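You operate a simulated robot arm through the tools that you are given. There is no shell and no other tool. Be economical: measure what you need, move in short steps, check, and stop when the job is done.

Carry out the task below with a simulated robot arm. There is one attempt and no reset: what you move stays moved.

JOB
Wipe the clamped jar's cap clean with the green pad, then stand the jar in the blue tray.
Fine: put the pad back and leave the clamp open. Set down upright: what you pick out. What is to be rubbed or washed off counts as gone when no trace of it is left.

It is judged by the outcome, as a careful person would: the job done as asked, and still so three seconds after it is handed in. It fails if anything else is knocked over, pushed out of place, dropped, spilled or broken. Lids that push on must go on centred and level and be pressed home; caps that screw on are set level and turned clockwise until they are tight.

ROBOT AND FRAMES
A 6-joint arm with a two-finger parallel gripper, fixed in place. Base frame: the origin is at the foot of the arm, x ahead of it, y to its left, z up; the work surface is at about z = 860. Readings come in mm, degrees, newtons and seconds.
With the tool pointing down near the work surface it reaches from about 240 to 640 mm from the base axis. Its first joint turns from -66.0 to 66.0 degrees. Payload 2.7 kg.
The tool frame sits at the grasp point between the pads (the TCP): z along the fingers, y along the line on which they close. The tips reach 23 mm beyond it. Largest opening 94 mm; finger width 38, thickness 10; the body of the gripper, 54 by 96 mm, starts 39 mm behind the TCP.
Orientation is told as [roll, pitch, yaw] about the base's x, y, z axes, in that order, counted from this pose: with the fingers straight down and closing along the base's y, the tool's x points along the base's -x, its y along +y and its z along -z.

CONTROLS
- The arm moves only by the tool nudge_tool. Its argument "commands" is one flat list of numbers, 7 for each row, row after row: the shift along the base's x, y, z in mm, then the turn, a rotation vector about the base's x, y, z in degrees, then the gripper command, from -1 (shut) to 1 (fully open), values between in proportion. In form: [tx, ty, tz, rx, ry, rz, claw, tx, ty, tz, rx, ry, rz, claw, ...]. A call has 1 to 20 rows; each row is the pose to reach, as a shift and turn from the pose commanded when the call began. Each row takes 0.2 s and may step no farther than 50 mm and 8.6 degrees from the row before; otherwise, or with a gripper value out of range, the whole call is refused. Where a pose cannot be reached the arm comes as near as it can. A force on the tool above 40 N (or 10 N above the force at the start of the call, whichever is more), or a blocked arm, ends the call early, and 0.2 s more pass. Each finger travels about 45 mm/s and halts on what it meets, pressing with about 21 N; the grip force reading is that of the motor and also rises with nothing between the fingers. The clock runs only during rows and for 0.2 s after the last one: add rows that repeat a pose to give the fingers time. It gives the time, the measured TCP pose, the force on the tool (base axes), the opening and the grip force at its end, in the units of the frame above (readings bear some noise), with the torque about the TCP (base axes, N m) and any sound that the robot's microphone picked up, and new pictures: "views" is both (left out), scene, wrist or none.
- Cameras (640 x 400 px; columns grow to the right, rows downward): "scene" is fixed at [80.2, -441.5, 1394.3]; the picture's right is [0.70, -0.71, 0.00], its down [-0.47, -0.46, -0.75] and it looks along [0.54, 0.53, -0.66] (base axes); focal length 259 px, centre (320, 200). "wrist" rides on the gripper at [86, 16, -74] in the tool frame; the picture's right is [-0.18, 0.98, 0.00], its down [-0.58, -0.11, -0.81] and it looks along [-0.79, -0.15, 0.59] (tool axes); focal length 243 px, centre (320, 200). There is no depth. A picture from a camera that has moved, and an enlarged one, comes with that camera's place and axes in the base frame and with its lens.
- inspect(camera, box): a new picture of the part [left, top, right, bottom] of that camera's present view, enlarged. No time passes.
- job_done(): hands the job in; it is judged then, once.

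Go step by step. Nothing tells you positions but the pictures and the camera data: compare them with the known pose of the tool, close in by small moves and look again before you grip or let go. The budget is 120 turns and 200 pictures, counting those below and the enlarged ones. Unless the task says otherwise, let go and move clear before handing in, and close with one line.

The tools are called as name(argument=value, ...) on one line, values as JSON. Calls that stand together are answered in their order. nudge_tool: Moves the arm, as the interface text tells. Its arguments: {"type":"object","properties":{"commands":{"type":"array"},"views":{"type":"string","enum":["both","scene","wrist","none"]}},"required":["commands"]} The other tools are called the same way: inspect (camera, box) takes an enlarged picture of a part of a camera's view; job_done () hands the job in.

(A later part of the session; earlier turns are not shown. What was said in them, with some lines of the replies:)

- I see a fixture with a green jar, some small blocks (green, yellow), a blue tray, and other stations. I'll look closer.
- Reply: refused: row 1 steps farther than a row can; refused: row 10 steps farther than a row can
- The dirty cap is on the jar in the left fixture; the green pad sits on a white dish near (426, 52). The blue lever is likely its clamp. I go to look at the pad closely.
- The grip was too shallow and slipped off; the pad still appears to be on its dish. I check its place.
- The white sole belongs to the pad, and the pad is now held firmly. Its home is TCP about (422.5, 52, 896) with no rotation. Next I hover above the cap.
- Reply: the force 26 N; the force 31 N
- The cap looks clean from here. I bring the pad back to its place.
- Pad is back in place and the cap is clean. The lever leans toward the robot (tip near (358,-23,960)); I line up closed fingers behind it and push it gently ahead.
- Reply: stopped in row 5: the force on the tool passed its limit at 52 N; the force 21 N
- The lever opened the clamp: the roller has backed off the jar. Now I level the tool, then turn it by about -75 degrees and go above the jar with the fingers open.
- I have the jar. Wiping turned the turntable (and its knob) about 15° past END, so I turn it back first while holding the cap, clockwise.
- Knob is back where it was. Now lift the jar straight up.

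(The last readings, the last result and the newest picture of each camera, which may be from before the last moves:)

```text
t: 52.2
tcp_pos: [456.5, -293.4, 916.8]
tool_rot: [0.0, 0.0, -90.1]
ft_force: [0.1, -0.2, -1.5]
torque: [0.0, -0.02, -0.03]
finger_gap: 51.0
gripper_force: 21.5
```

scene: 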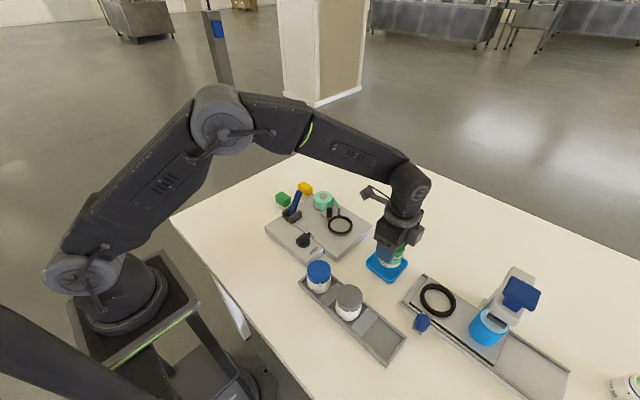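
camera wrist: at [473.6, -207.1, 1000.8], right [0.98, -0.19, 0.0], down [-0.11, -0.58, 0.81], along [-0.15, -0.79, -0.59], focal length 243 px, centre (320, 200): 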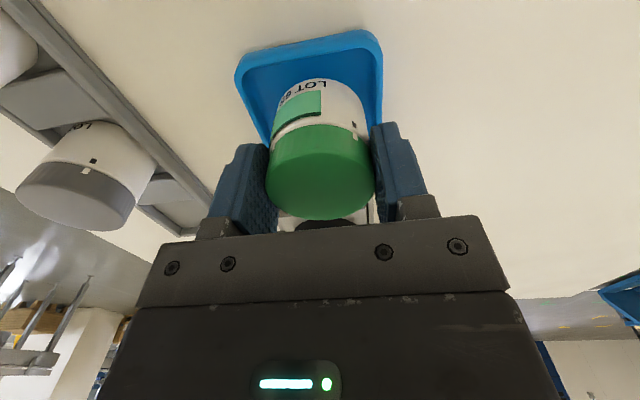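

nudge_tool(commands=[0, 0, -1, 0, 0, 0, -1, 0, 0, -2, 0, 0, 0, -1, 0, 0, -3, 0, 0, 0, -1, 0, 0, -3, 0, 0, 0, -1], views="none")

inspect(camera="scene", box=[370, 235, 410, 285])

```text
t: 53.2
tcp_pos: [457.5, -293.8, 913.5]
tool_rot: [0.2, 0.0, -90.1]
ft_force: [-1.0, 1.3, 6.2]
torque: [0.09, 0.02, 0.03]
finger_gap: 50.8
gripper_force: 21.3
```

```text
8.00 times, centred on (390, 260) of scene
camera zoom: at [80.1, -441.4, 1394.3], right [0.7, -0.71, 0.0], down [-0.47, -0.46, -0.75], along [0.54, 0.53, -0.66], focal length 2075 px, centre (-240, -280)
```

zoom: 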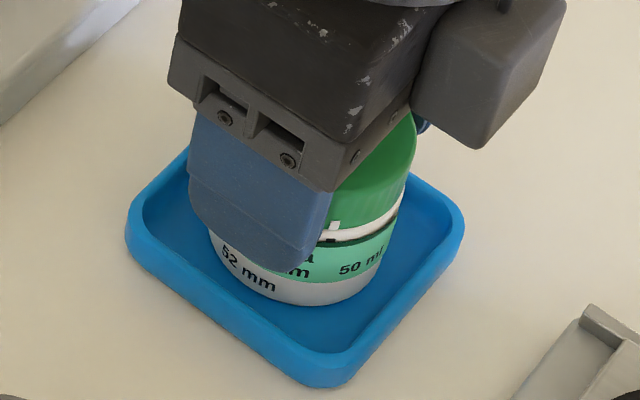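

Contact with the tray floor, jar centred. Release and rise straight up.

nudge_tool(commands=[0, 0, 0.5, 0, 0, 0, 0.3, 0, 0, 0.5, 0, 0, 0, 0.6, 0, 0, 0.5, 0, 0, 0, 0.6, 0, 0, 20, 0, 0, 0, 0.6, 0, 0, 55, 0, 0, 0, 0.6, 0, 0, 100, 0, 0, 0, 0.6, -30, 40, 120, 0, 0, 0, 0.6, -50, 80, 130, 0, 0, 0, 0.6, -50, 80, 130, 0, 0, 0, 0.6], views="both")

inspect(camera="scene", box=[350, 210, 430, 290])

inspect(camera="scene", box=[265, 180, 365, 260])

```text
refused: row 7 steps farther than a row can; nothing moved
```

```text
5.00 times, centred on (390, 250) of scene
camera zoom: at [80.1, -441.4, 1394.3], right [0.7, -0.71, 0.0], down [-0.47, -0.46, -0.75], along [0.54, 0.53, -0.66], focal length 1297 px, centre (-30, -50)
```

zoom: 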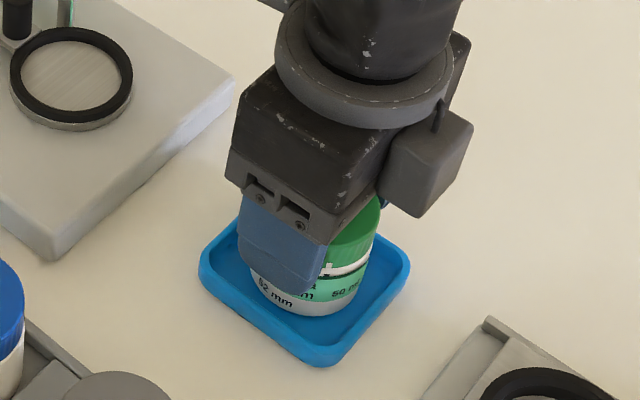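

```text
5.00 times, centred on (315, 220) of scene
camera zoom: at [80.1, -441.4, 1394.3], right [0.7, -0.71, 0.0], down [-0.47, -0.46, -0.75], along [0.54, 0.53, -0.66], focal length 1297 px, centre (345, 100)
```

zoom: 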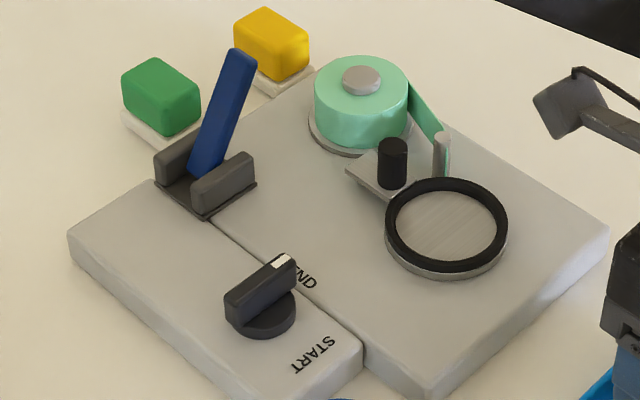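

One row was too long a step, so nothing moved. I send the release again with shorter steps.

nudge_tool(commands=[0, 0, 0.5, 0, 0, 0, 0.3, 0, 0, 0.5, 0, 0, 0, 0.6, 0, 0, 0.5, 0, 0, 0, 0.6, 0, 0, 15, 0, 0, 0, 0.6, 0, 0, 45, 0, 0, 0, 0.6, 0, 0, 85, 0, 0, 0, 0.6, 0, 0, 120, 0, 0, 0, 0.6, -25, 30, 130, 0, 0, 0, 0.6, -50, 70, 130, 0, 0, 0, 0.6, -50, 70, 130, 0, 0, 0, 0.6], views="both")

inspect(camera="scene", box=[350, 210, 430, 290])

inspect(camera="wrist", box=[180, 0, 460, 200])

```text
t: 55.4
tcp_pos: [406.4, -221.8, 1044.2]
tool_rot: [0.0, 0.0, -90.1]
ft_force: [0.7, -0.6, 0.3]
torque: [0.02, 0.0, -0.02]
finger_gap: 74.9
gripper_force: 0.1
camera wrist: at [424.1, -134.5, 1117.8], right [0.98, -0.19, 0.0], down [-0.11, -0.58, 0.81], along [-0.15, -0.79, -0.59], focal length 243 px, centre (320, 200)
```

scene: 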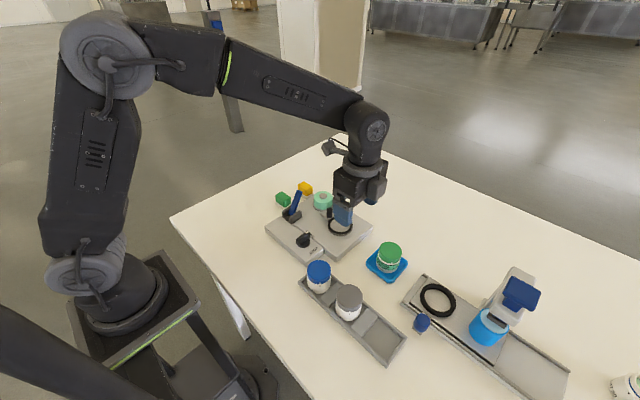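
wrist: 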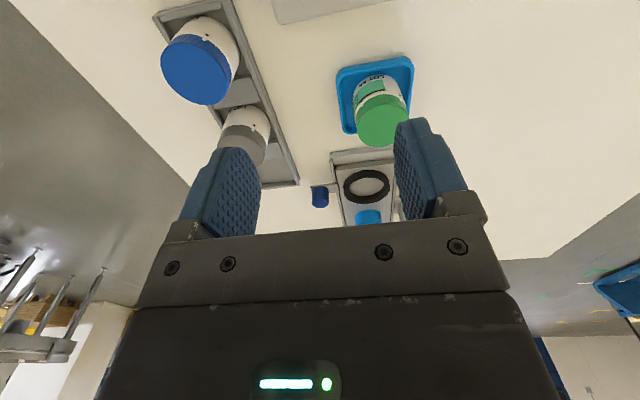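

```text
5.00 times, centred on (390, 250) of scene
camera zoom: at [80.2, -441.4, 1394.3], right [0.7, -0.71, 0.0], down [-0.47, -0.46, -0.75], along [0.54, 0.53, -0.66], focal length 1297 px, centre (-30, -50)
```

zoom: 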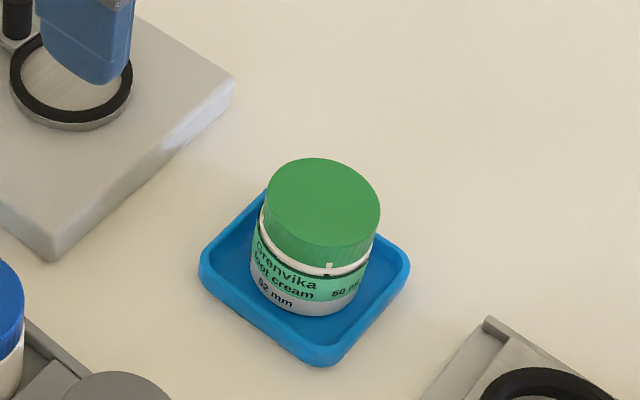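

```text
2.00 times, centred on (320, 100) of wrist
camera zoom: at [424.1, -134.5, 1117.8], right [0.98, -0.19, 0.0], down [-0.11, -0.58, 0.81], along [-0.15, -0.79, -0.59], focal length 485 px, centre (320, 400)
```

zoom: 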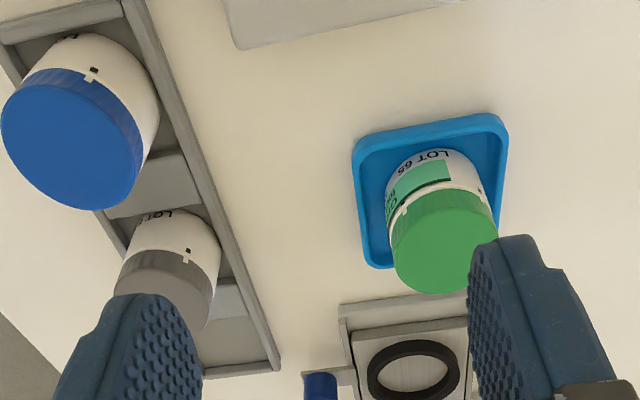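

The jar stands upright in the blue tray with a clean cap, the pad is back in its place, the clamp lever is open, and the arm is clear.

job_done()

```text
The job is handed in.
```

The cap is wiped clean, the jar stands upright in the blue tray, the green pad is back within a few millimetres of where it started, and the clamp is open.
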